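You operate a simulated robot arm through the tools that you are given. There is no shell and no other tool.

The job below is to be done with a simulated two-armed robot. You get a single attempt, and the scene is never put back.

Task
Set the job card's look and store it as dawn.
Fine: dim and the first colour full up, the second at half; other faders and scenes stay.

The check looks at the end state, three seconds after you hand in, the way a careful person would. Anything else that was tipped, shoved, dropped, spilled or broken makes it a failure.

Robot
Two 7-joint arms with fingered hands on one trunk that stands fixed in place. Base frame: the origin is at the foot of the trunk, x ahead of it, y to its left, z up. Units: m, degrees, N and s.
The left shoulder is at [0.05, 0.214, 0.869], the right one opposite. With the tool pointing down near the work surface each hand reaches from about 0.38 to 0.88 m from the base axis, measured 20 degrees to its own side. Payload 3 kg a hand.
The tool frame of a hand sits at the grasp point between the pads (the TCP): z along the fingers, y along the line on which they close. The tips reach 0.026 m beyond it. Largest opening 0.132 m; the body of the gripper starts 0.073 m behind the TCP. The gripper is a hand of 3 fingers: y runs from the thumb to the fingers, the wrist lies at [0, 0, -0.229] in the tool frame, and closing takes about 1.5 s.
Orientation is that of the tool frame in the base frame, as a unit quaternion [w, x, y, z]. With the fingers straight down and closing along the base's y, the tool's x points along the base's -x, its y along +y and its z along -z.

Tools
- The arms move only by the tool nudge_tool. It takes "left_plan", "right_plan" or both (then of equal length, played together; a hand with none holds still); each is a list of rows, each a list of 3 entries, a list of its own where there are three numbers: the turn, a rotation vector about the tool's x, y, z in units of 120 degrees (1.0 is 120 degrees), then the shift along the tool's x, y, z in units of 250 mm (1.0 is 250 mm), then the opening in per cent of the stroke, from 0 (shut) to 100 (fully open). In form: [[[rx, ry, rz], [tx, ty, tz], gripper], ...]. A call has 1 to 20 rows; each row is the pose to reach, as a shift and turn from the pose commanded when the call began, along the tool's axes at that moment. A call with a number of a shift or a turn outside -1 to 1 is refused whole. Rows are played at 5 a second. More than 0.05 m and 8.6 degrees between two rows, or a gripper value outside its range, and nothing of the call is played. A pose out of reach is approached as far as the arm can. The call stops where the force on the tool passes 40 N (or 10 N more than at its start, if that is more) or the arm is blocked; 0.2 s more then pass. The fingers move at their own pace (about 0.072 m/s each) and stop on an object; they squeeze with about 31 N. The grip force told is the motor's: it shows also when the fingers shut on nothing. Time passes only in rows, and 0.2 s behind the last, so rows that repeat a pose let the fingers close. The reply holds the time, the measured pose of the TCP, the force on the tool along the base axes, the opening and the grip force, in the units named above and with some noise, with the torque about the TCP (base axes, N m) and any sound that the robot's microphone picked up.
- Cameras (640 x 400 px; columns grow to the right, rows downward): "scene" is now at [0.0209, -0.0518, 1.5057]; the picture's right is [-0.62, -0.79, 0.00], its down [-0.47, 0.37, -0.80] and it looks along [0.63, -0.49, -0.60] (base axes); focal length 300 px, centre (320, 200). "left" rides on the left gripper at [-0.062, 0.003, -0.092] in its tool frame; the picture's right is [-0.05, -1.00, 0.00], its down [0.83, -0.04, -0.56] and it looks along [0.55, -0.03, 0.83] (tool axes); focal length 230 px, centre (320, 200). "right" rides on the right gripper at [0.062, 0.003, -0.092] in its tool frame; the picture's right is [-0.05, 1.00, 0.00], its down [-0.83, -0.04, -0.56] and it looks along [-0.55, -0.03, 0.83] (tool axes); focal length 230 px, centre (320, 200). There is no depth. A picture from a camera that has moved, and an enlarged one, comes with that camera's place and axes in the base frame and with its lens.
- get_image(camera): a new picture of that camera. It takes no simulated time.
- hand_shape(shape, hand): the hand has 3 fingers and takes this shape, open, in about a second: jaw (thumb against the fingers, like two jaws); tri (thumb and two fingers); tip (a fingertip pinch); poke (one finger out to press); point (the index stretched); flat (the hand flat); cup (the hand cupped); fist (a fist). The gripper value then closes the fingers along that shape, each until it touches; the sizes above hold for jaw. It gives what a move gives, with no picture.
- head_to(pan, tilt): turns the head with the scene camera to pan (to the left, within 86 degrees either way) and tilt (down, from -29 to 69), counted from straight ahead of the robot. It gives what a move gives.
- enlarge(camera, box): a new picture of the part [left, top, right, bottom] of that camera's present view, enlarged. It takes no simulated time.
- sign_off(): hands the job in; it is judged then, once.

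Places have to be worked out from the pictures, the camera data and where the tool is seen. Open the grippers and draw the arms clear of the work before you hand the job in, unless the task says otherwise.

The tools are called after ">>>" by a JSON object that holds its "fn" and its "kwargs". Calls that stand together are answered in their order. nudge_tool: Moves the arms, as the interface text tells. Its arguments: {"type":"object","properties":{"left_plan":{"type":"array"},"right_plan":{"type":"array"}},"required":[]} The other tools are called the same way: hand_shape (shape, hand) gives the hand a shape; head_to (pan, tilt) turns the head that bears the scene camera; get_image (camera) takes a picture; enlarge (camera, box) takes an enlarged picture of a part of a camera's view; sign_off () hands the job in.

At the start:

```text
time: 0.0
left_position: [0.6262, 0.0644, 1.0707]
left_tool_rot: [0.0, 0.193, 0.981, 0.0]
left_contact_force: [-0.1, -0.3, 0.0]
left_torque: [0.0, 0.0, 0.04]
left_finger_gap: 0.1318
left_grasp_force: 0.0
left_shape: jaw
right_position: [0.518, -0.5889, 1.0585]
right_tool_rot: [0.001, 0.193, 0.981, 0.0]
right_contact_force: [-0.1, -0.2, -0.2]
right_torque: [-0.03, 0.03, -0.01]
right_finger_gap: 0.1316
right_grasp_force: 0.0
right_shape: jaw
head pan, tilt: [-38.0, 37.0]
```

scene: 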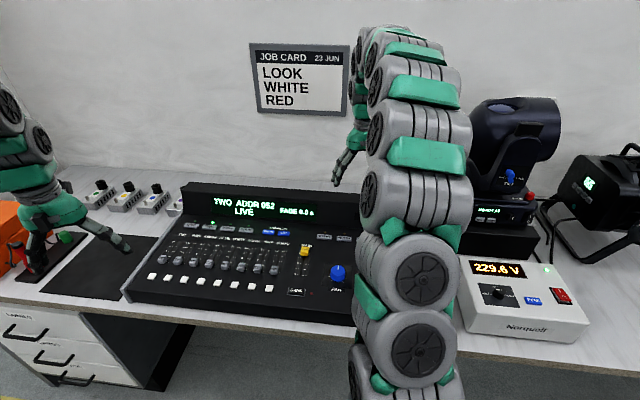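
right: 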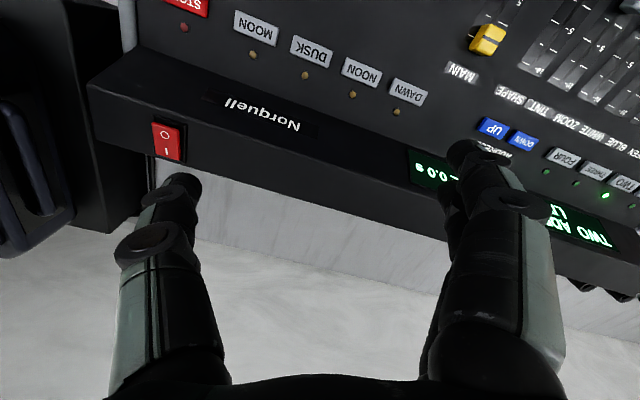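
left: 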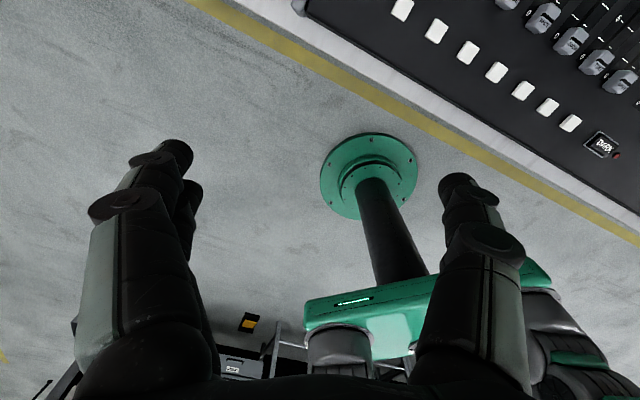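

The scene shows a lighting console with faders, a job card on the wall reading LOOK WHITE RED, and the right arm in front of part of it. I'll enlarge the console and the card to read the labels.

>>> {"fn": "enlarge", "kwargs": {"camera": "scene", "box": [120, 170, 370, 326]}}

>>> {"fn": "enlarge", "kwargs": {"camera": "scene", "box": [240, 30, 368, 110]}}

>>> {"fn": "enlarge", "kwargs": {"camera": "right", "box": [320, 0, 640, 200]}}

>>> {"fn": "enlarge", "kwargs": {"camera": "scene", "box": [440, 80, 640, 205]}}

```text
2.56 times, centred on (245, 248) of scene
camera zoom: at [0.0209, -0.0518, 1.5057], right [-0.62, -0.79, 0.0], down [-0.47, 0.37, -0.8], along [0.63, -0.49, -0.6], focal length 769 px, centre (512, 77)
```

zoom: 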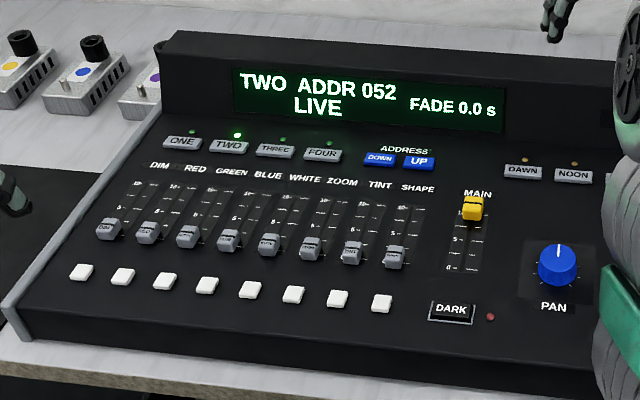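

```text
5.00 times, centred on (304, 70) of scene
camera zoom: at [0.0209, -0.0518, 1.5057], right [-0.62, -0.79, 0.0], down [-0.47, 0.37, -0.8], along [0.63, -0.49, -0.6], focal length 1501 px, centre (400, 850)
```

zoom: 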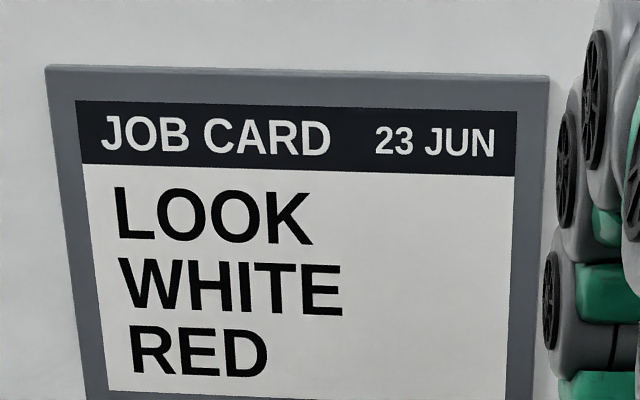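

```text
2.00 times, centred on (480, 100) of right
camera zoom: at [0.462, -0.5623, 1.1518], right [0.43, 0.9, 0.0], down [0.75, -0.36, 0.56], along [0.5, -0.24, -0.83], focal length 460 px, centre (0, 400)
```

zoom: 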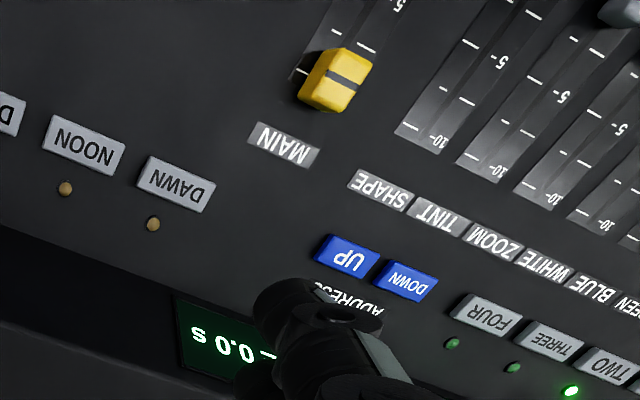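

```text
3.20 times, centred on (540, 142) of scene
camera zoom: at [0.0209, -0.0518, 1.5057], right [-0.62, -0.79, 0.0], down [-0.47, 0.37, -0.8], along [0.63, -0.49, -0.6], focal length 961 px, centre (-384, 384)
```

zoom: 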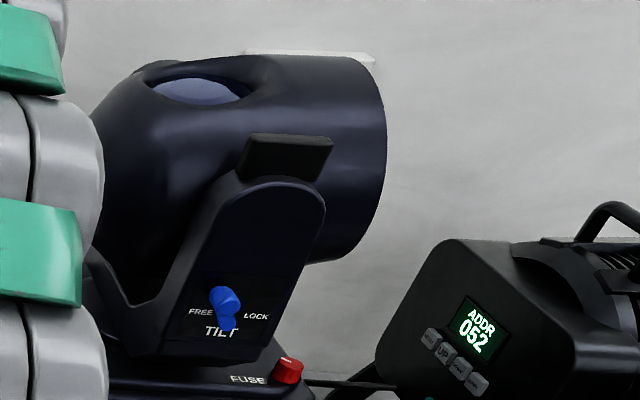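

The card reads WHITE then RED, so DIM and WHITE go to 10, RED goes to 5, and the look is stored on DAWN. I'll look at the right part of the console, where there seems to be a red STORE button, and at the fixtures.

>>> {"fn": "enlarge", "kwargs": {"camera": "right", "box": [120, 0, 440, 200]}}

>>> {"fn": "enlarge", "kwargs": {"camera": "scene", "box": [440, 180, 640, 305]}}

>>> {"fn": "enlarge", "kwargs": {"camera": "scene", "box": [0, 160, 200, 285]}}

>>> {"fn": "enlarge", "kwargs": {"camera": "left", "box": [400, 0, 640, 150]}}

```text
2.00 times, centred on (280, 100) of right
camera zoom: at [0.462, -0.5623, 1.1518], right [0.43, 0.9, 0.0], down [0.75, -0.36, 0.56], along [0.5, -0.24, -0.83], focal length 460 px, centre (400, 400)
```

zoom: 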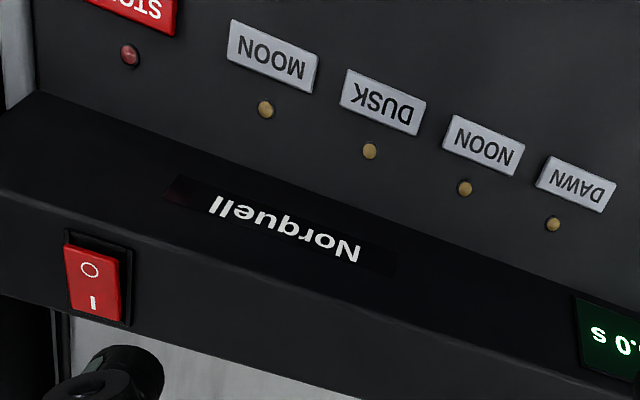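

```text
3.20 times, centred on (540, 242) of scene
camera zoom: at [0.0209, -0.0518, 1.5057], right [-0.62, -0.79, 0.0], down [-0.47, 0.37, -0.8], along [0.63, -0.49, -0.6], focal length 961 px, centre (-384, 64)
```

zoom: 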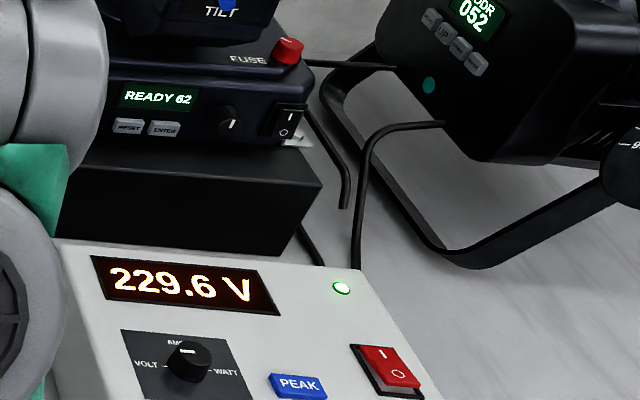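

```text
3.20 times, centred on (100, 222) of scene
camera zoom: at [0.0209, -0.0518, 1.5057], right [-0.62, -0.79, 0.0], down [-0.47, 0.37, -0.8], along [0.63, -0.49, -0.6], focal length 961 px, centre (1024, 128)
```

zoom: 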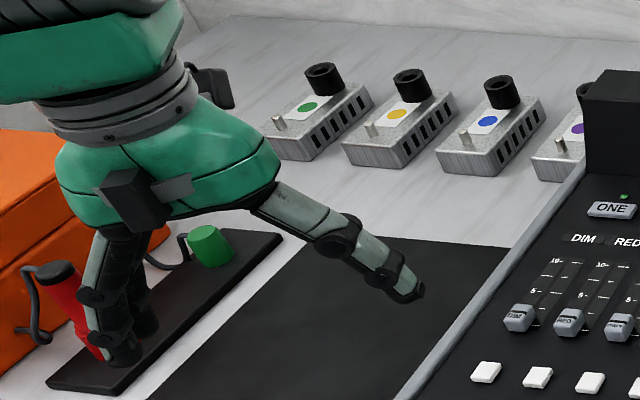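

```text
2.67 times, centred on (520, 75) of left
camera zoom: at [0.6862, 0.0436, 1.1646], right [-0.33, -0.94, 0.0], down [-0.78, 0.28, 0.56], along [-0.52, 0.18, -0.83], focal length 614 px, centre (-213, 533)
```

zoom: 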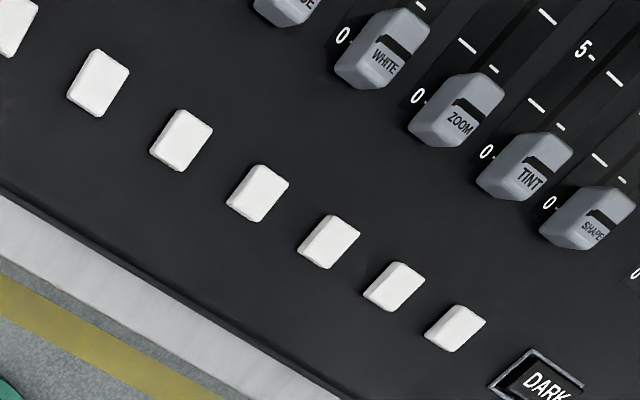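

The console's panel is yawed about 45° in the base frame, at z≈0.85. DIM sits near (0.76,-0.05), MAIN near (0.53,-0.40), DAWN near (0.55,-0.48) and STORE near (0.38,-0.66). The right hand is still high over the console, so I'll put it in the poke shape there.

>>> {"fn": "hand_shape", "kwargs": {"shape": "poke", "hand": "right"}}

```text
time: 0.9
left_position: [0.6267, 0.0649, 1.0724]
left_tool_rot: [0.0, 0.193, 0.981, 0.0]
left_contact_force: [-0.3, 0.2, -0.3]
left_torque: [0.0, -0.01, 0.01]
left_finger_gap: 0.1318
left_grasp_force: 0.0
left_shape: jaw
right_position: [0.5172, -0.5889, 1.0576]
right_tool_rot: [0.0, 0.194, 0.981, 0.0]
right_contact_force: [0.3, -0.5, -0.1]
right_torque: [0.0, 0.0, 0.04]
right_finger_gap: 0.0
right_grasp_force: 0.0
right_shape: poke
head pan, tilt: [-38.0, 37.0]
```

The hand reports the poke shape. I'll take right-hand and scene pictures to see where the finger sits relative to the tool.

>>> {"fn": "get_image", "kwargs": {"camera": "right"}}

>>> {"fn": "get_image", "kwargs": {"camera": "scene"}}

```text
taken
camera right: at [0.462, -0.5623, 1.1519], right [0.43, 0.9, 0.0], down [0.75, -0.36, 0.56], along [0.5, -0.24, -0.83], focal length 230 px, centre (320, 200)
```

right: 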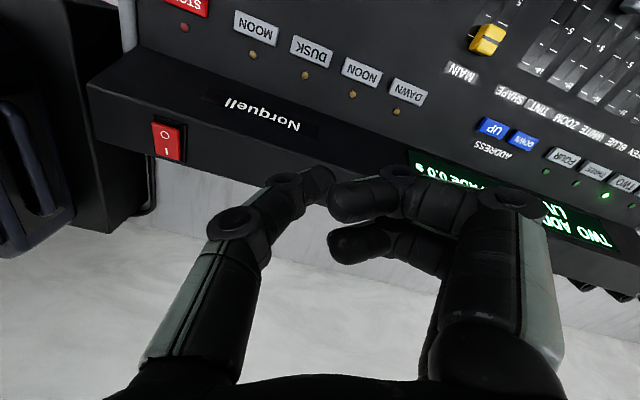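

```text
taken
```

scene: 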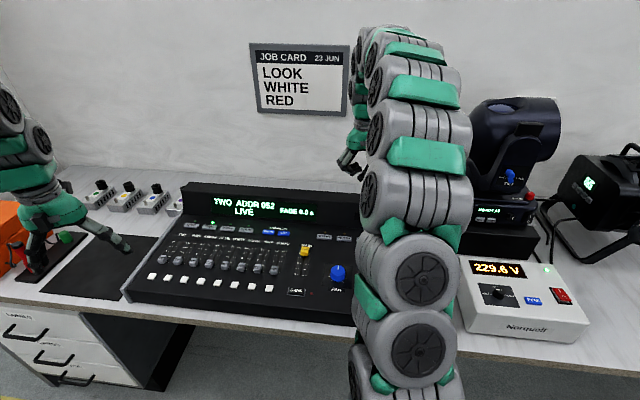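

In poke the thumb side and two curled fingers meet close together, so it is not a clear single finger. I'll try the point shape to compare.

>>> {"fn": "hand_shape", "kwargs": {"shape": "point", "hand": "right"}}

>>> {"fn": "get_image", "kwargs": {"camera": "right"}}

```text
time: 1.8
left_position: [0.6262, 0.0642, 1.0728]
left_tool_rot: [0.0, 0.193, 0.981, -0.001]
left_contact_force: [0.0, 0.0, -0.1]
left_torque: [-0.03, -0.01, 0.02]
left_finger_gap: 0.1322
left_grasp_force: 0.2
left_shape: jaw
right_position: [0.5177, -0.589, 1.0583]
right_tool_rot: [0.0, 0.193, 0.981, 0.001]
right_contact_force: [-0.7, -0.1, 0.6]
right_torque: [-0.03, -0.02, 0.0]
right_finger_gap: 0.0
right_grasp_force: 0.0
right_shape: point
head pan, tilt: [-38.0, 37.0]
```

```text
taken
camera right: at [0.462, -0.5623, 1.1518], right [0.43, 0.9, 0.0], down [0.75, -0.36, 0.55], along [0.5, -0.24, -0.83], focal length 230 px, centre (320, 200)
```

right: 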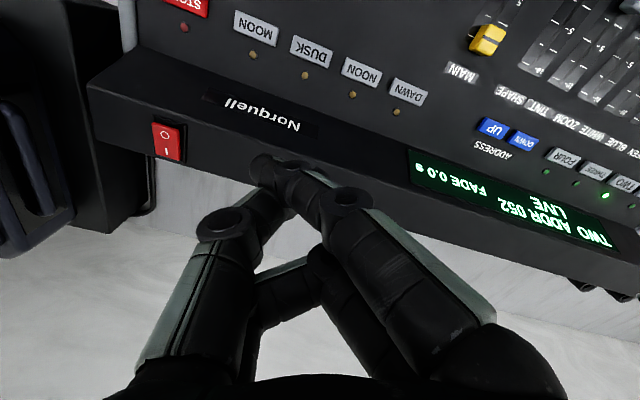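

In point the near finger seems to reach straight to a tip at about pixel (265,165). I'll enlarge to see the finger layout better.

>>> {"fn": "enlarge", "kwargs": {"camera": "right", "box": [120, 120, 520, 370]}}

>>> {"fn": "enlarge", "kwargs": {"camera": "scene", "box": [310, 80, 430, 155]}}

```text
1.60 times, centred on (320, 245) of right
camera zoom: at [0.462, -0.5623, 1.1518], right [0.43, 0.9, 0.0], down [0.75, -0.36, 0.55], along [0.5, -0.24, -0.83], focal length 368 px, centre (320, 128)
```

zoom: 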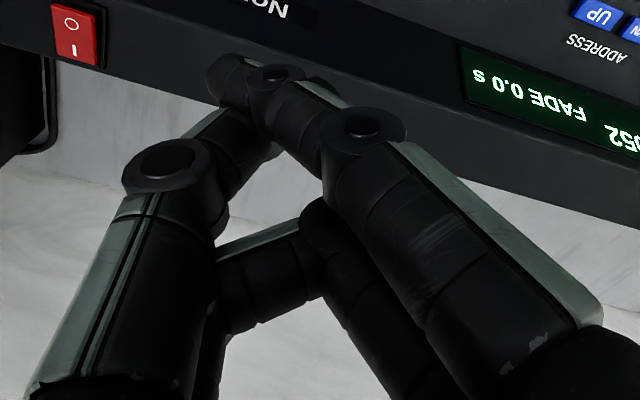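

```text
5.33 times, centred on (370, 118) of scene
camera zoom: at [0.0209, -0.0518, 1.5057], right [-0.62, -0.79, 0.0], down [-0.47, 0.37, -0.8], along [0.63, -0.49, -0.6], focal length 1602 px, centre (53, 640)
```

zoom: 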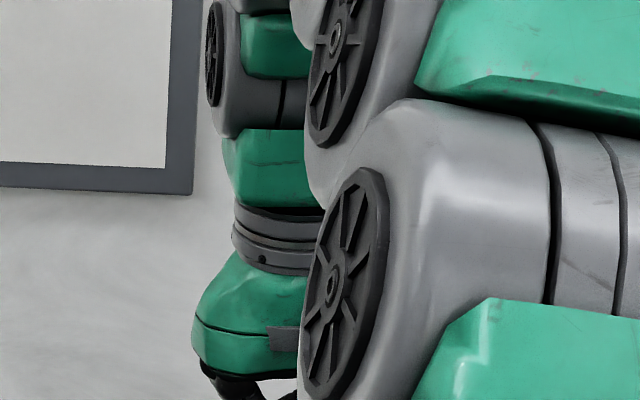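

The gap is reported as 0, so I can't tell what the gripper value does in this shape. I'll command it to 100 with no motion and look again.

>>> {"fn": "nudge_tool", "kwargs": {"right_plan": [[[0, 0, 0], [0, 0, 0], 100], [[0, 0, 0], [0, 0, 0], 100], [[0, 0, 0], [0, 0, 0], 100], [[0, 0, 0], [0, 0, 0], 100], [[0, 0, 0], [0, 0, 0], 100]]}}

>>> {"fn": "get_image", "kwargs": {"camera": "right"}}

```text
time: 3.0
left_position: [0.6257, 0.0637, 1.0723]
left_tool_rot: [-0.001, 0.193, 0.981, 0.0]
left_contact_force: [-0.2, -0.5, 0.7]
left_torque: [0.02, 0.02, -0.02]
left_finger_gap: 0.1321
left_grasp_force: 0.0
left_shape: jaw
right_position: [0.5181, -0.5896, 1.0586]
right_tool_rot: [0.0, 0.194, 0.981, 0.0]
right_contact_force: [0.4, -0.4, -0.3]
right_torque: [-0.02, 0.04, -0.02]
right_finger_gap: 0.0
right_grasp_force: 0.1
right_shape: point
head pan, tilt: [-38.0, 37.0]
```

```text
taken
camera right: at [0.462, -0.5623, 1.1518], right [0.43, 0.9, 0.0], down [0.75, -0.36, 0.55], along [0.5, -0.24, -0.83], focal length 230 px, centre (320, 200)
```

right: 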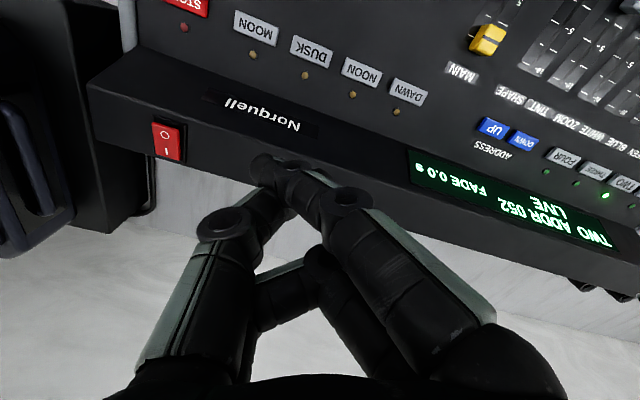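

Point does not change with the gripper value, and its tip is off-axis. In poke the extended thumb tip lay almost on the tool axis, so I go back to poke and move the left hand up and away to clear the work zone.

>>> {"fn": "hand_shape", "kwargs": {"shape": "poke", "hand": "right"}}

>>> {"fn": "nudge_tool", "kwargs": {"left_plan": [[[0, 0, 0], [0.06, 0.15, -0.04], 100], [[0, 0, 0], [0.12, 0.3, -0.08], 100], [[0, 0, 0], [0.18, 0.45, -0.12], 100], [[0, 0, 0], [0.24, 0.6, -0.16], 100], [[0, 0, 0], [0.3, 0.74, -0.2], 100]]}}

```text
time: 3.9
left_position: [0.6269, 0.0644, 1.0718]
left_tool_rot: [0.0, 0.194, 0.981, -0.001]
left_contact_force: [-1.1, 0.2, -0.3]
left_torque: [0.01, 0.0, -0.03]
left_finger_gap: 0.1318
left_grasp_force: 0.0
left_shape: jaw
right_position: [0.5178, -0.5891, 1.0573]
right_tool_rot: [0.0, 0.194, 0.981, 0.0]
right_contact_force: [0.4, -0.2, 0.1]
right_torque: [0.0, 0.02, 0.0]
right_finger_gap: 0.0
right_grasp_force: 0.0
right_shape: poke
head pan, tilt: [-38.0, 37.0]
```

```text
time: 5.1
left_position: [0.6286, 0.2624, 1.121]
left_tool_rot: [0.001, 0.195, 0.981, 0.0]
left_contact_force: [-0.2, 0.3, -0.1]
left_torque: [0.01, -0.01, 0.0]
left_finger_gap: 0.132
left_grasp_force: 0.1
left_shape: jaw
right_position: [0.5184, -0.5888, 1.0571]
right_tool_rot: [0.0, 0.194, 0.981, 0.0]
right_contact_force: [-0.3, 0.4, -1.1]
right_torque: [-0.01, -0.03, 0.0]
right_finger_gap: 0.0
right_grasp_force: 0.0
right_shape: poke
head pan, tilt: [-38.0, 37.0]
```

The left hand is now at (0.63, 0.26, 1.12), out of the way. I'll move the right hand toward the faders at its present height and yaw it +22.3° about tool z, so its axes match the console's.

>>> {"fn": "nudge_tool", "kwargs": {"right_plan": [[[0, 0, 0.031], [0.01, 0.16, 0], 0], [[0, 0, 0.062], [0.02, 0.32, 0], 0], [[0, 0, 0.093], [0.03, 0.48, 0], 0], [[0, 0, 0.124], [0.04, 0.64, 0], 0], [[0, 0, 0.155], [0.05, 0.8, 0], 0], [[0, 0, 0.186], [0.06, 0.96, 0], 0]]}}

>>> {"fn": "get_image", "kwargs": {"camera": "right"}}

>>> {"fn": "get_image", "kwargs": {"camera": "scene"}}

```text
time: 6.5
left_position: [0.6287, 0.2622, 1.1217]
left_tool_rot: [0.001, 0.194, 0.981, -0.001]
left_contact_force: [-0.4, -1.2, -0.3]
left_torque: [0.03, 0.01, -0.05]
left_finger_gap: 0.1319
left_grasp_force: 0.1
left_shape: jaw
right_position: [0.5965, -0.3613, 1.0583]
right_tool_rot: [0.001, 0.38, 0.925, 0.001]
right_contact_force: [0.3, -0.1, -0.6]
right_torque: [0.0, 0.0, 0.02]
right_finger_gap: 0.0
right_grasp_force: 0.0
right_shape: poke
head pan, tilt: [-38.0, 37.0]
```

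```text
taken
camera right: at [0.555, -0.3146, 1.1513], right [0.74, 0.67, 0.0], down [0.56, -0.62, 0.56], along [0.37, -0.41, -0.83], focal length 230 px, centre (320, 200)
```

right: 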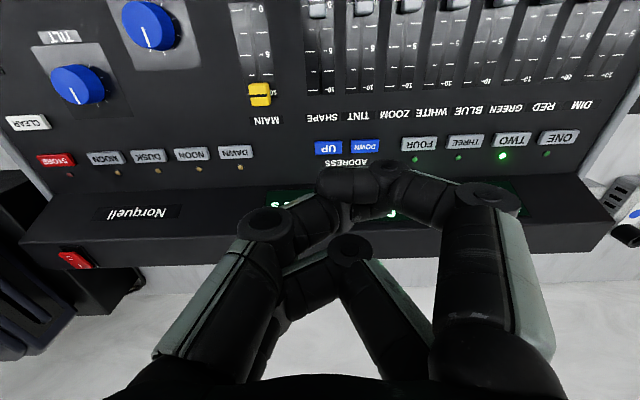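

```text
taken
```

scene: 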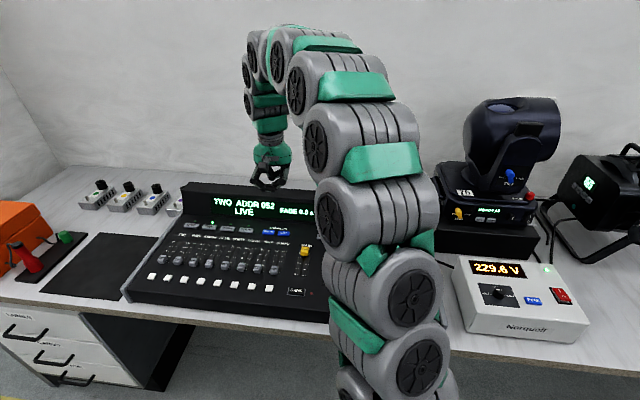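

The view is now nearly square to the console. The fingers changed form when I commanded gripper 0, so I'll enlarge to understand the closed poke.

>>> {"fn": "enlarge", "kwargs": {"camera": "right", "box": [200, 140, 520, 340]}}

>>> {"fn": "enlarge", "kwargs": {"camera": "scene", "box": [220, 110, 316, 170]}}

>>> {"fn": "enlarge", "kwargs": {"camera": "right", "box": [320, 0, 640, 200]}}

>>> {"fn": "enlarge", "kwargs": {"camera": "right", "box": [0, 0, 320, 200]}}

```text
2.00 times, centred on (360, 240) of right
camera zoom: at [0.555, -0.3146, 1.1513], right [0.74, 0.67, 0.0], down [0.56, -0.62, 0.56], along [0.37, -0.41, -0.83], focal length 460 px, centre (240, 120)
```

zoom: 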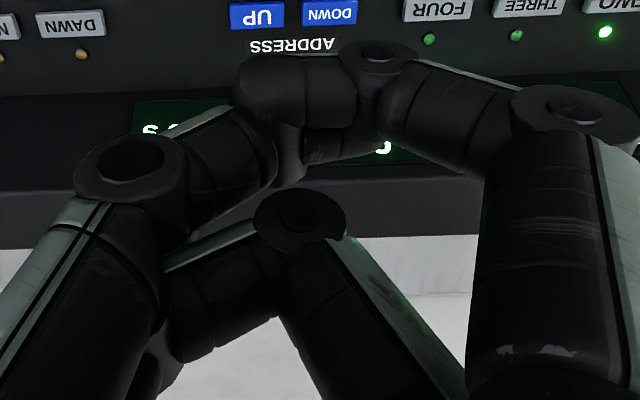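

```text
6.67 times, centred on (268, 140) of scene
camera zoom: at [0.0209, -0.0518, 1.5057], right [-0.62, -0.79, 0.0], down [-0.47, 0.37, -0.8], along [0.63, -0.49, -0.6], focal length 2002 px, centre (667, 600)
```

zoom: 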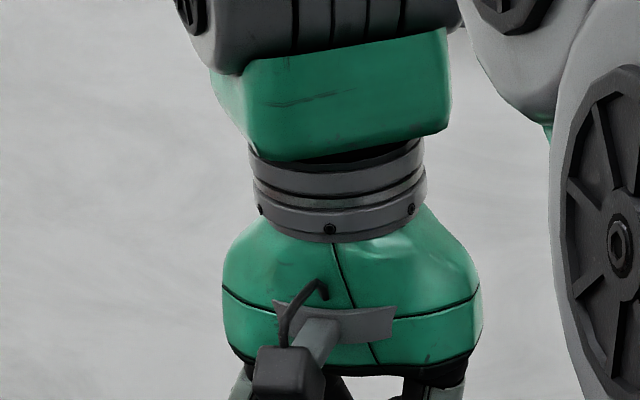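

```text
2.00 times, centred on (480, 100) of right
camera zoom: at [0.555, -0.3146, 1.1513], right [0.74, 0.67, 0.0], down [0.56, -0.62, 0.56], along [0.37, -0.41, -0.83], focal length 460 px, centre (0, 400)
```

zoom: 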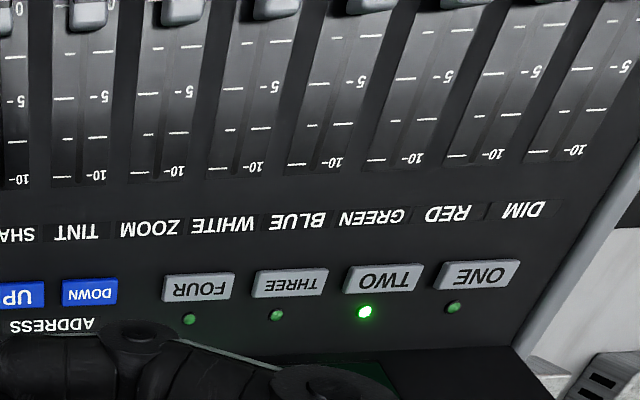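

```text
2.00 times, centred on (160, 100) of right
camera zoom: at [0.555, -0.3146, 1.1513], right [0.74, 0.67, 0.0], down [0.56, -0.62, 0.56], along [0.37, -0.41, -0.83], focal length 460 px, centre (640, 400)
```

zoom: 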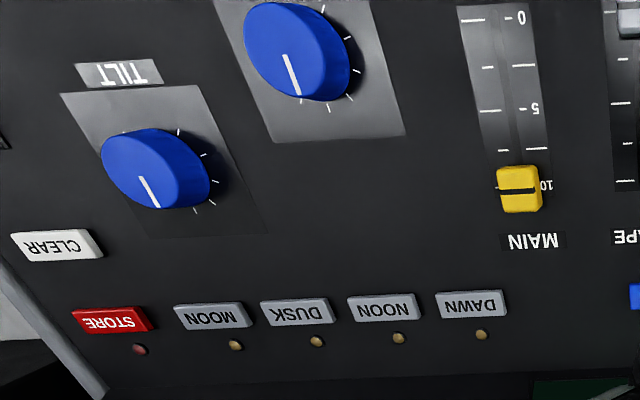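

STORE (red), CLEAR, MOON/DUSK/NOON/DAWN are now readable, and all channel faders sit near 0 with MAIN near 10. Next I command gripper 100 in poke to compare the hand's form.

>>> {"fn": "nudge_tool", "kwargs": {"right_plan": [[[0, 0, 0], [0, 0, 0], 100], [[0, 0, 0], [0, 0, 0], 100], [[0, 0, 0], [0, 0, 0], 100], [[0, 0, 0], [0, 0, 0], 100], [[0, 0, 0], [0, 0, 0], 100], [[0, 0, 0], [0, 0, 0], 100]]}}

>>> {"fn": "get_image", "kwargs": {"camera": "right"}}

>>> {"fn": "enlarge", "kwargs": {"camera": "scene", "box": [220, 150, 316, 210]}}

```text
time: 7.9
left_position: [0.6292, 0.2617, 1.121]
left_tool_rot: [0.0, 0.194, 0.981, 0.0]
left_contact_force: [0.1, 0.9, -0.2]
left_torque: [0.0, 0.02, 0.01]
left_finger_gap: 0.1319
left_grasp_force: 0.0
left_shape: jaw
right_position: [0.5962, -0.3602, 1.0574]
right_tool_rot: [0.0, 0.38, 0.925, 0.0]
right_contact_force: [0.2, 0.4, 0.2]
right_torque: [0.01, -0.01, 0.02]
right_finger_gap: 0.0001
right_grasp_force: 0.1
right_shape: poke
head pan, tilt: [-38.0, 37.0]
```

```text
taken
camera right: at [0.5549, -0.3149, 1.1514], right [0.74, 0.67, 0.0], down [0.56, -0.61, 0.55], along [0.37, -0.41, -0.83], focal length 230 px, centre (320, 200)
```

right: 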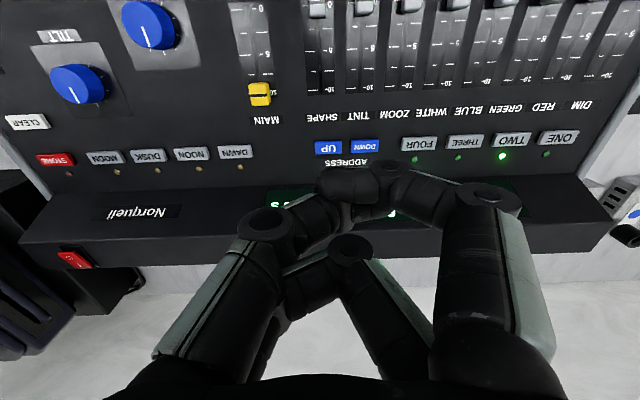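

```text
6.67 times, centred on (268, 180) of scene
camera zoom: at [0.021, -0.0518, 1.5057], right [-0.62, -0.79, 0.0], down [-0.47, 0.37, -0.8], along [0.63, -0.49, -0.6], focal length 2002 px, centre (667, 333)
```

zoom: 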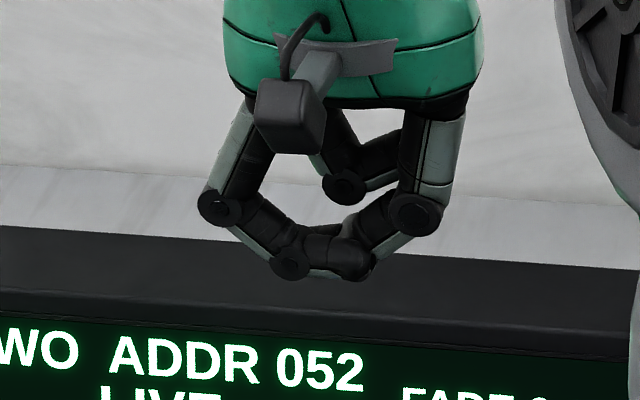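

In this poke the index bends flat against the thumb, so no fingertip clearly sticks out and the fingers may be tangled. I'll return to jaw to untangle them, then try tip.

>>> {"fn": "hand_shape", "kwargs": {"shape": "jaw", "hand": "right"}}

>>> {"fn": "hand_shape", "kwargs": {"shape": "tip", "hand": "right"}}

>>> {"fn": "get_image", "kwargs": {"camera": "right"}}

>>> {"fn": "enlarge", "kwargs": {"camera": "scene", "box": [220, 130, 348, 210]}}

```text
time: 8.8
left_position: [0.628, 0.2622, 1.1222]
left_tool_rot: [0.0, 0.194, 0.981, -0.001]
left_contact_force: [-0.1, 0.1, 0.0]
left_torque: [-0.02, -0.01, -0.02]
left_finger_gap: 0.1319
left_grasp_force: 0.2
left_shape: jaw
right_position: [0.5977, -0.3608, 1.058]
right_tool_rot: [0.0, 0.38, 0.925, -0.001]
right_contact_force: [-0.4, 0.3, 0.0]
right_torque: [0.01, -0.03, 0.0]
right_finger_gap: 0.0954
right_grasp_force: 0.1
right_shape: jaw
head pan, tilt: [-38.0, 37.0]
```

```text
time: 9.7
left_position: [0.6281, 0.2621, 1.121]
left_tool_rot: [0.0, 0.194, 0.981, 0.0]
left_contact_force: [0.1, 0.4, -0.4]
left_torque: [0.04, -0.02, 0.01]
left_finger_gap: 0.1319
left_grasp_force: 0.1
left_shape: jaw
right_position: [0.5977, -0.3609, 1.0571]
right_tool_rot: [-0.001, 0.381, 0.925, 0.0]
right_contact_force: [-0.1, 0.5, -0.2]
right_torque: [0.01, 0.02, 0.0]
right_finger_gap: 0.095
right_grasp_force: 0.0
right_shape: tip
head pan, tilt: [-38.0, 37.0]
```

```text
taken
camera right: at [0.5549, -0.3149, 1.1514], right [0.74, 0.67, 0.0], down [0.56, -0.61, 0.56], along [0.37, -0.41, -0.83], focal length 230 px, centre (320, 200)
```

right: 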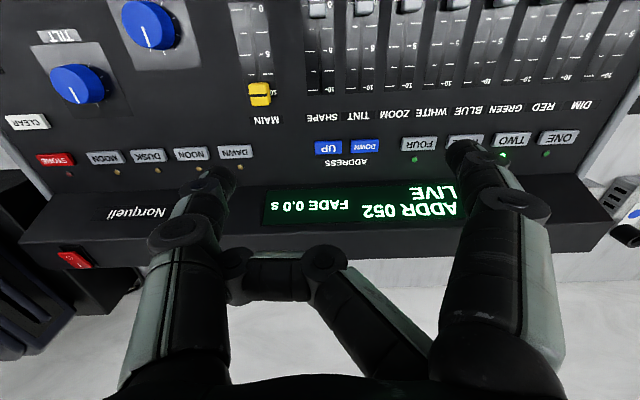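

```text
5.00 times, centred on (284, 170) of scene
camera zoom: at [0.0209, -0.0518, 1.5057], right [-0.62, -0.79, 0.0], down [-0.47, 0.37, -0.8], along [0.63, -0.49, -0.6], focal length 1501 px, centre (500, 350)
```

zoom: 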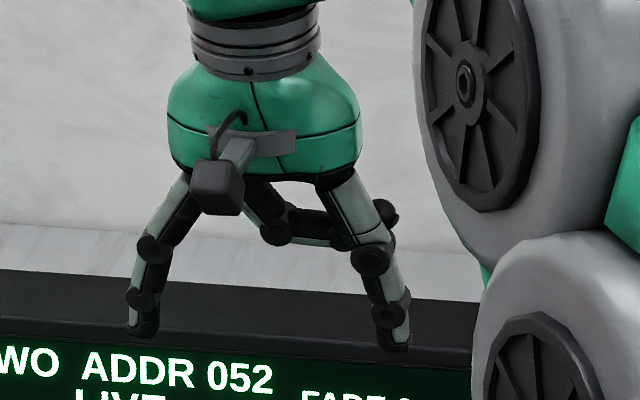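

Tip is clean: thumb and index oppose each other like jaws and the third finger is folded away. I'll close it to 0 to see whether it makes one narrow tip.

>>> {"fn": "nudge_tool", "kwargs": {"right_plan": [[[0, 0, 0], [0, 0, 0], 0], [[0, 0, 0], [0, 0, 0], 0], [[0, 0, 0], [0, 0, 0], 0], [[0, 0, 0], [0, 0, 0], 0], [[0, 0, 0], [0, 0, 0], 0], [[0, 0, 0], [0, 0, 0], 0], [[0, 0, 0], [0, 0, 0], 0]]}}

>>> {"fn": "get_image", "kwargs": {"camera": "right"}}

>>> {"fn": "enlarge", "kwargs": {"camera": "scene", "box": [220, 130, 348, 210]}}

```text
time: 11.3
left_position: [0.6277, 0.2622, 1.1213]
left_tool_rot: [-0.001, 0.193, 0.981, 0.0]
left_contact_force: [0.3, 0.5, 0.3]
left_torque: [0.03, 0.0, -0.01]
left_finger_gap: 0.1319
left_grasp_force: 0.0
left_shape: jaw
right_position: [0.5974, -0.3608, 1.0591]
right_tool_rot: [0.0, 0.38, 0.925, 0.001]
right_contact_force: [0.1, -0.1, -0.4]
right_torque: [0.0, -0.01, 0.0]
right_finger_gap: 0.0001
right_grasp_force: 30.7
right_shape: tip
head pan, tilt: [-38.0, 37.0]
```

```text
taken
camera right: at [0.5549, -0.3149, 1.1514], right [0.74, 0.67, 0.0], down [0.56, -0.61, 0.56], along [0.37, -0.41, -0.83], focal length 230 px, centre (320, 200)
```

right: 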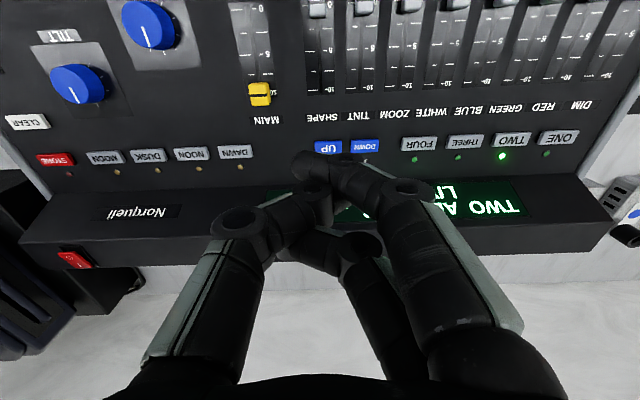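

```text
5.00 times, centred on (284, 170) of scene
camera zoom: at [0.0209, -0.0518, 1.5057], right [-0.62, -0.79, 0.0], down [-0.47, 0.37, -0.8], along [0.63, -0.49, -0.6], focal length 1501 px, centre (500, 350)
```

zoom: 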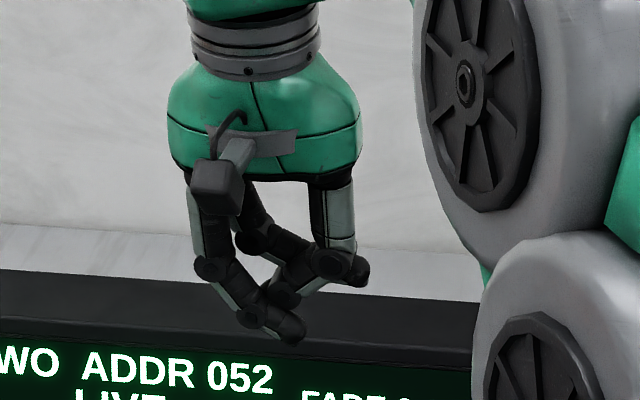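

Closed, the index crosses in front of the thumb. Triangulating puts its tip at about tool (0.013,-0.007,0.022). I'd like a cleaner poker, so I'll check poke again starting from a settled jaw.

>>> {"fn": "hand_shape", "kwargs": {"shape": "jaw", "hand": "right"}}

>>> {"fn": "nudge_tool", "kwargs": {"right_plan": [[[0, 0, 0], [0, 0, 0], 100], [[0, 0, 0], [0, 0, 0], 100], [[0, 0, 0], [0, 0, 0], 100], [[0, 0, 0], [0, 0, 0], 100], [[0, 0, 0], [0, 0, 0], 100]]}}

>>> {"fn": "hand_shape", "kwargs": {"shape": "poke", "hand": "right"}}

>>> {"fn": "get_image", "kwargs": {"camera": "right"}}

>>> {"fn": "enlarge", "kwargs": {"camera": "scene", "box": [220, 130, 348, 210]}}

```text
time: 12.2
left_position: [0.6282, 0.2613, 1.1211]
left_tool_rot: [0.0, 0.194, 0.981, 0.0]
left_contact_force: [-1.1, 1.0, 0.5]
left_torque: [-0.01, -0.01, -0.01]
left_finger_gap: 0.1318
left_grasp_force: 0.1
left_shape: jaw
right_position: [0.5972, -0.3603, 1.0582]
right_tool_rot: [0.0, 0.38, 0.925, 0.0]
right_contact_force: [0.1, -0.5, 0.4]
right_torque: [0.0, 0.06, 0.01]
right_finger_gap: 0.1322
right_grasp_force: 0.0
right_shape: jaw
head pan, tilt: [-38.0, 37.0]
```

```text
time: 13.4
left_position: [0.6282, 0.2618, 1.1208]
left_tool_rot: [-0.001, 0.194, 0.981, 0.0]
left_contact_force: [0.2, 0.4, -0.6]
left_torque: [0.0, -0.01, -0.01]
left_finger_gap: 0.1317
left_grasp_force: 0.0
left_shape: jaw
right_position: [0.597, -0.3613, 1.0574]
right_tool_rot: [0.0, 0.38, 0.925, 0.0]
right_contact_force: [-0.7, 0.0, 1.1]
right_torque: [0.03, 0.02, -0.01]
right_finger_gap: 0.1319
right_grasp_force: 0.2
right_shape: jaw
head pan, tilt: [-38.0, 37.0]
```

```text
time: 14.3
left_position: [0.6286, 0.262, 1.1217]
left_tool_rot: [0.0, 0.193, 0.981, 0.0]
left_contact_force: [0.1, 0.0, -0.1]
left_torque: [0.0, 0.0, 0.0]
left_finger_gap: 0.1319
left_grasp_force: 0.0
left_shape: jaw
right_position: [0.5965, -0.3604, 1.0579]
right_tool_rot: [0.0, 0.381, 0.925, 0.0]
right_contact_force: [-0.4, -0.3, -0.4]
right_torque: [0.02, 0.01, -0.01]
right_finger_gap: 0.0
right_grasp_force: 0.0
right_shape: poke
head pan, tilt: [-38.0, 37.0]
```

```text
taken
camera right: at [0.5549, -0.3149, 1.1514], right [0.74, 0.67, 0.0], down [0.56, -0.61, 0.56], along [0.37, -0.41, -0.83], focal length 230 px, centre (320, 200)
```

right: 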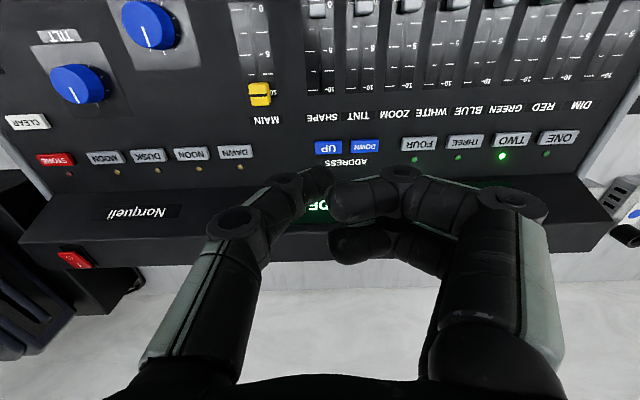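

```text
5.00 times, centred on (284, 170) of scene
camera zoom: at [0.0209, -0.0518, 1.5057], right [-0.62, -0.79, 0.0], down [-0.47, 0.37, -0.8], along [0.63, -0.49, -0.6], focal length 1501 px, centre (500, 350)
```

zoom: 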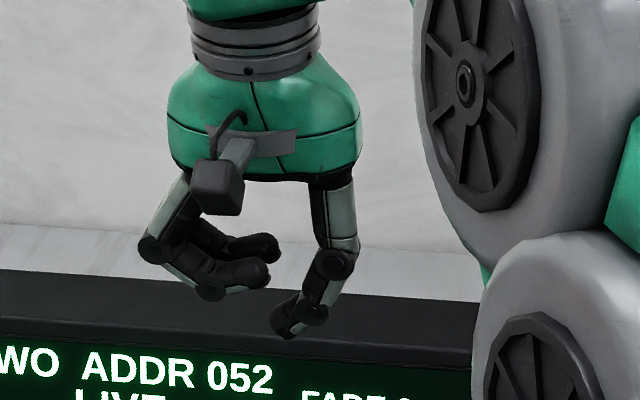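

This is the real poke: the thumb is extended with its tip on the tool axis, about 0.027 beyond the TCP, and the two fingers are curled clear above. Keeping the gripper at 100, I'll move over the fader bank to measure the caps.

>>> {"fn": "nudge_tool", "kwargs": {"right_plan": [[[0, 0, 0], [0.07, 0.14, 0], 100], [[0, 0, 0], [0.14, 0.28, 0], 100], [[0, 0, 0], [0.21, 0.42, 0], 100], [[0, 0, 0], [0.28, 0.55, 0], 100], [[0, 0, 0], [0.28, 0.55, 0], 100]]}}

>>> {"fn": "get_image", "kwargs": {"camera": "right"}}

>>> {"fn": "enlarge", "kwargs": {"camera": "right", "box": [160, 0, 480, 200]}}

>>> {"fn": "get_image", "kwargs": {"camera": "scene"}}

```text
time: 15.5
left_position: [0.6286, 0.261, 1.1219]
left_tool_rot: [0.0, 0.193, 0.981, 0.0]
left_contact_force: [0.0, -0.5, -0.8]
left_torque: [-0.02, 0.03, 0.02]
left_finger_gap: 0.1321
left_grasp_force: 0.1
left_shape: jaw
right_position: [0.6433, -0.2153, 1.0585]
right_tool_rot: [0.0, 0.381, 0.924, 0.0]
right_contact_force: [0.2, -0.6, 0.4]
right_torque: [-0.02, -0.02, 0.0]
right_finger_gap: 0.0003
right_grasp_force: 0.1
right_shape: poke
head pan, tilt: [-38.0, 37.0]
```

```text
taken
camera right: at [0.6011, -0.168, 1.1516], right [0.74, 0.67, 0.0], down [0.56, -0.62, 0.55], along [0.37, -0.41, -0.83], focal length 230 px, centre (320, 200)
```

right: 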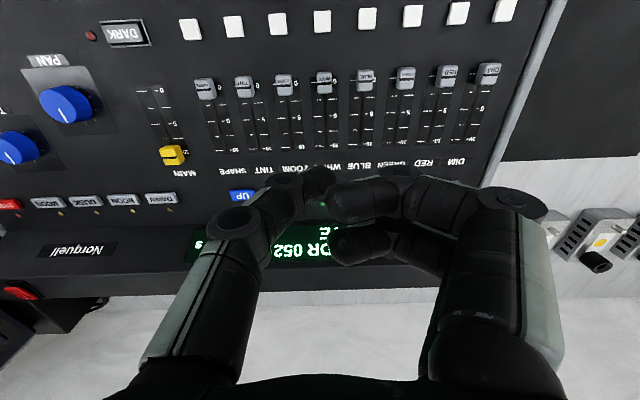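

```text
2.00 times, centred on (320, 100) of right
camera zoom: at [0.6011, -0.168, 1.1516], right [0.74, 0.67, 0.0], down [0.56, -0.62, 0.55], along [0.37, -0.41, -0.83], focal length 460 px, centre (320, 400)
```

zoom: 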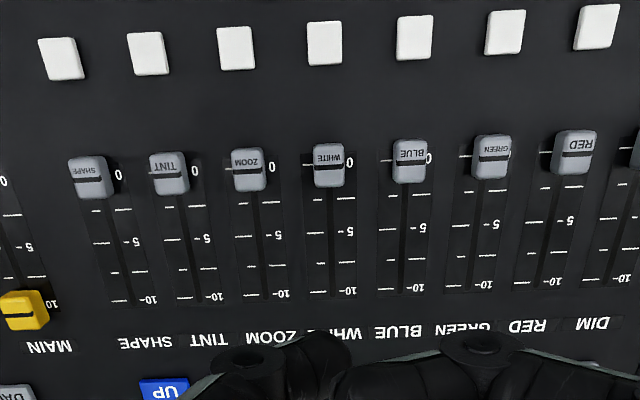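

```text
taken
```

scene: 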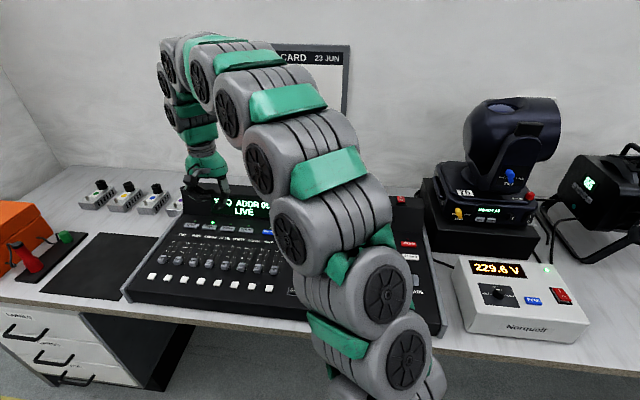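

All marks read clearly from here. The panel is flat at z≈0.839, with button tops ≈0.846 and cap tops ≈0.858, and the console is yawed 45°.

In console coordinates (l = left, f = far), WHITE is at l≈0.309, RED 0.447 and DIM 0.494. The caps sit at f≈0.576 and the 10 mark at f≈0.66. I'll move to just behind the DIM cap, still above it.

>>> {"fn": "nudge_tool", "kwargs": {"right_plan": [[[0, 0, 0], [0.04, 0.13, 0.04], 100], [[0, 0, 0], [0.08, 0.26, 0.12], 100], [[0, 0, 0], [0.12, 0.39, 0.2], 100], [[0, 0, 0], [0.16, 0.52, 0.3], 100], [[0, 0, 0], [0.2, 0.65, 0.4], 100], [[0, 0, 0], [0.236, 0.764, 0.5], 100], [[0, 0, 0], [0.236, 0.764, 0.5], 100]]}}

>>> {"fn": "get_image", "kwargs": {"camera": "right"}}

>>> {"fn": "get_image", "kwargs": {"camera": "scene"}}

>>> {"fn": "enlarge", "kwargs": {"camera": "scene", "box": [100, 200, 228, 280]}}

```text
time: 17.1
left_position: [0.6283, 0.2634, 1.1207]
left_tool_rot: [0.0, 0.193, 0.981, 0.0]
left_contact_force: [0.5, -0.4, -0.3]
left_torque: [0.0, 0.03, -0.03]
left_finger_gap: 0.1316
left_grasp_force: 0.1
left_shape: jaw
right_position: [0.7352, -0.0375, 0.9326]
right_tool_rot: [0.0, 0.379, 0.925, 0.0]
right_contact_force: [-0.6, 0.8, 0.2]
right_torque: [-0.03, 0.03, 0.02]
right_finger_gap: 0.0001
right_grasp_force: 0.1
right_shape: poke
head pan, tilt: [-38.0, 37.0]
```

```text
taken
camera right: at [0.6926, 0.0084, 1.0269], right [0.74, 0.67, 0.0], down [0.56, -0.61, 0.55], along [0.37, -0.41, -0.83], focal length 230 px, centre (320, 200)
```

right: 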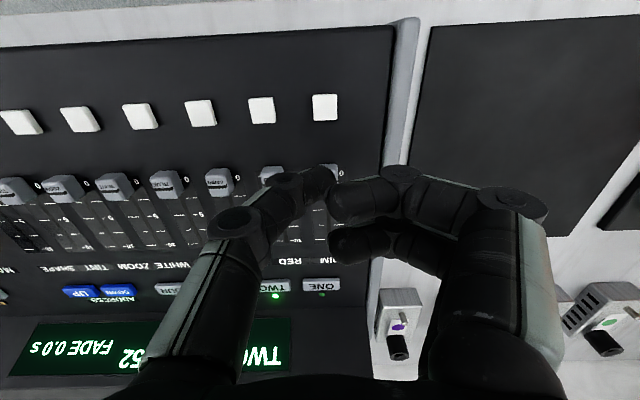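

```text
taken
```

scene: 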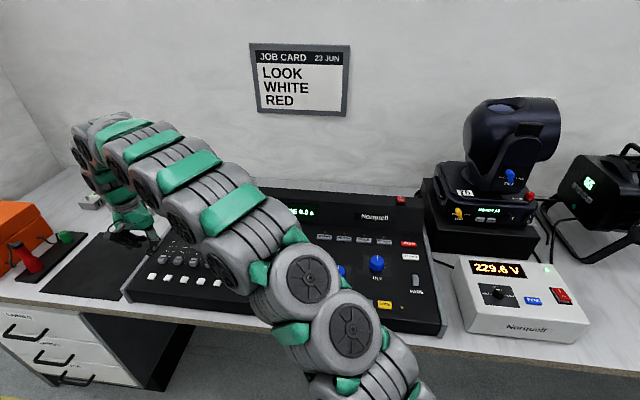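

```text
5.00 times, centred on (164, 240) of scene
camera zoom: at [0.0209, -0.0518, 1.5057], right [-0.62, -0.79, 0.0], down [-0.47, 0.37, -0.8], along [0.63, -0.49, -0.6], focal length 1501 px, centre (1100, 0)
```

zoom: 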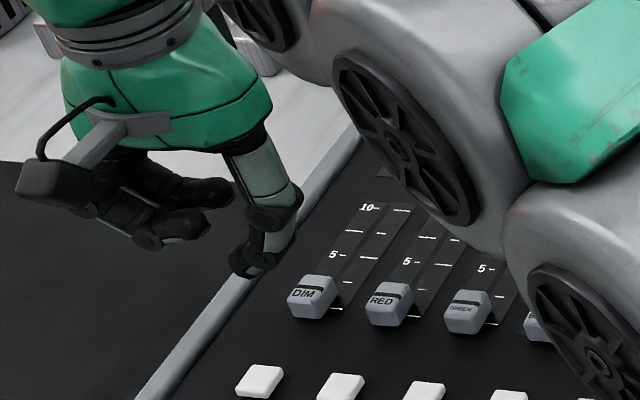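

The thumb tip is above the gap behind the DIM cap, at l≈0.493, f≈0.546 with the tip at z≈0.906. There is about 1 cm to the cap and to the white button. I'll descend until the tip is at z≈0.850.

>>> {"fn": "nudge_tool", "kwargs": {"right_plan": [[[0, 0, 0], [0, 0, 0.08], 100], [[0, 0, 0], [0, 0, 0.15], 100], [[0, 0, 0], [0, 0, 0.2], 100], [[0, 0, 0], [0, 0, 0.222], 100], [[0, 0, 0], [0, 0, 0.222], 100]]}}

>>> {"fn": "get_image", "kwargs": {"camera": "right"}}

>>> {"fn": "enlarge", "kwargs": {"camera": "scene", "box": [100, 200, 228, 280]}}

```text
time: 18.3
left_position: [0.6284, 0.2626, 1.1213]
left_tool_rot: [0.0, 0.193, 0.981, 0.0]
left_contact_force: [0.5, 1.0, 0.6]
left_torque: [-0.04, 0.02, -0.05]
left_finger_gap: 0.1319
left_grasp_force: 0.3
left_shape: jaw
right_position: [0.7337, -0.0377, 0.8775]
right_tool_rot: [0.0, 0.381, 0.925, 0.0]
right_contact_force: [-0.2, 0.3, -0.2]
right_torque: [0.03, 0.03, 0.01]
right_finger_gap: 0.0
right_grasp_force: 0.0
right_shape: poke
head pan, tilt: [-38.0, 37.0]
```

```text
taken
camera right: at [0.6924, 0.0084, 0.971], right [0.74, 0.67, 0.0], down [0.56, -0.61, 0.55], along [0.37, -0.41, -0.83], focal length 230 px, centre (320, 200)
```

right: 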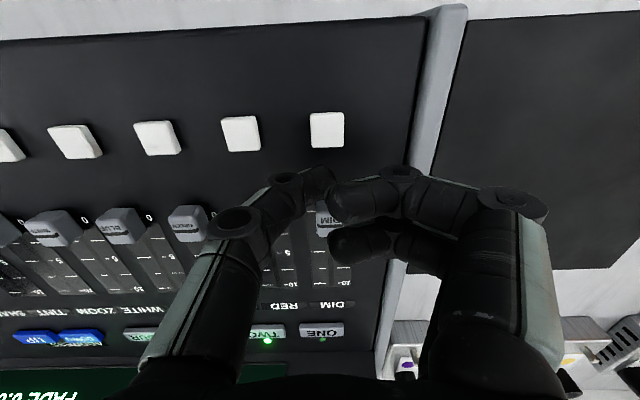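

```text
5.00 times, centred on (164, 240) of scene
camera zoom: at [0.0209, -0.0518, 1.5057], right [-0.62, -0.79, 0.0], down [-0.47, 0.37, -0.8], along [0.63, -0.49, -0.6], focal length 1501 px, centre (1100, 0)
```

zoom: 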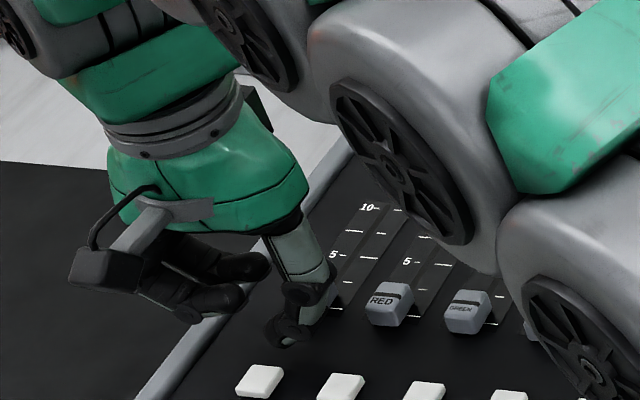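

The tip is down in the gap with no contact force. I'll push the DIM cap away from the robot along tool -x in small steps, stopping just short of full, and watch the force.

>>> {"fn": "nudge_tool", "kwargs": {"right_plan": [[[0, 0, 0], [-0.04, 0, 0], 100], [[0, 0, 0], [-0.08, 0, 0], 100], [[0, 0, 0], [-0.12, 0, 0], 100], [[0, 0, 0], [-0.16, 0, 0], 100], [[0, 0, 0], [-0.2, 0, 0], 100], [[0, 0, 0], [-0.24, 0, 0], 100], [[0, 0, 0], [-0.28, 0, 0], 100], [[0, 0, 0], [-0.32, 0, 0], 100], [[0, 0, 0], [-0.32, 0, 0], 100]]}}

>>> {"fn": "get_image", "kwargs": {"camera": "right"}}

>>> {"fn": "enlarge", "kwargs": {"camera": "scene", "box": [100, 180, 228, 260]}}

```text
time: 20.3
left_position: [0.6279, 0.2617, 1.121]
left_tool_rot: [0.0, 0.194, 0.981, -0.001]
left_contact_force: [0.5, -0.3, -0.3]
left_torque: [0.03, 0.01, 0.01]
left_finger_gap: 0.1319
left_grasp_force: 0.1
left_shape: jaw
right_position: [0.792, -0.0936, 0.8779]
right_tool_rot: [0.0, 0.38, 0.925, 0.0]
right_contact_force: [0.5, 0.6, 0.6]
right_torque: [0.05, 0.02, 0.02]
right_finger_gap: 0.0
right_grasp_force: 0.0
right_shape: poke
head pan, tilt: [-38.0, 37.0]
```

```text
taken
camera right: at [0.7497, -0.048, 0.9714], right [0.74, 0.67, 0.0], down [0.56, -0.61, 0.55], along [0.37, -0.41, -0.83], focal length 230 px, centre (320, 200)
```

right: 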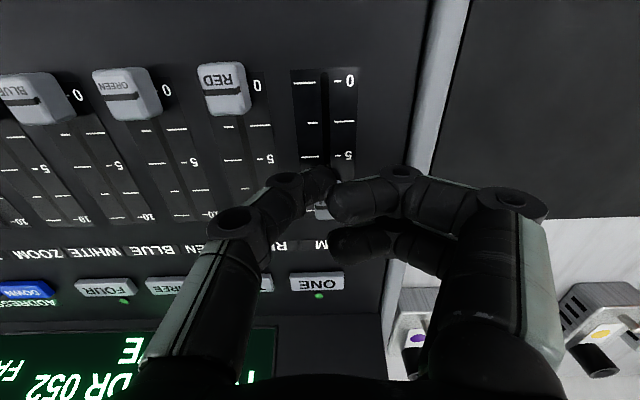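

```text
5.00 times, centred on (164, 220) of scene
camera zoom: at [0.0209, -0.0518, 1.5057], right [-0.62, -0.79, 0.0], down [-0.47, 0.37, -0.8], along [0.63, -0.49, -0.6], focal length 1501 px, centre (1100, 100)
```

zoom: 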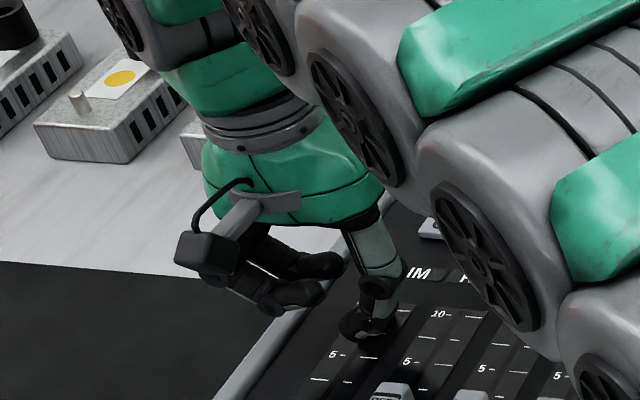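

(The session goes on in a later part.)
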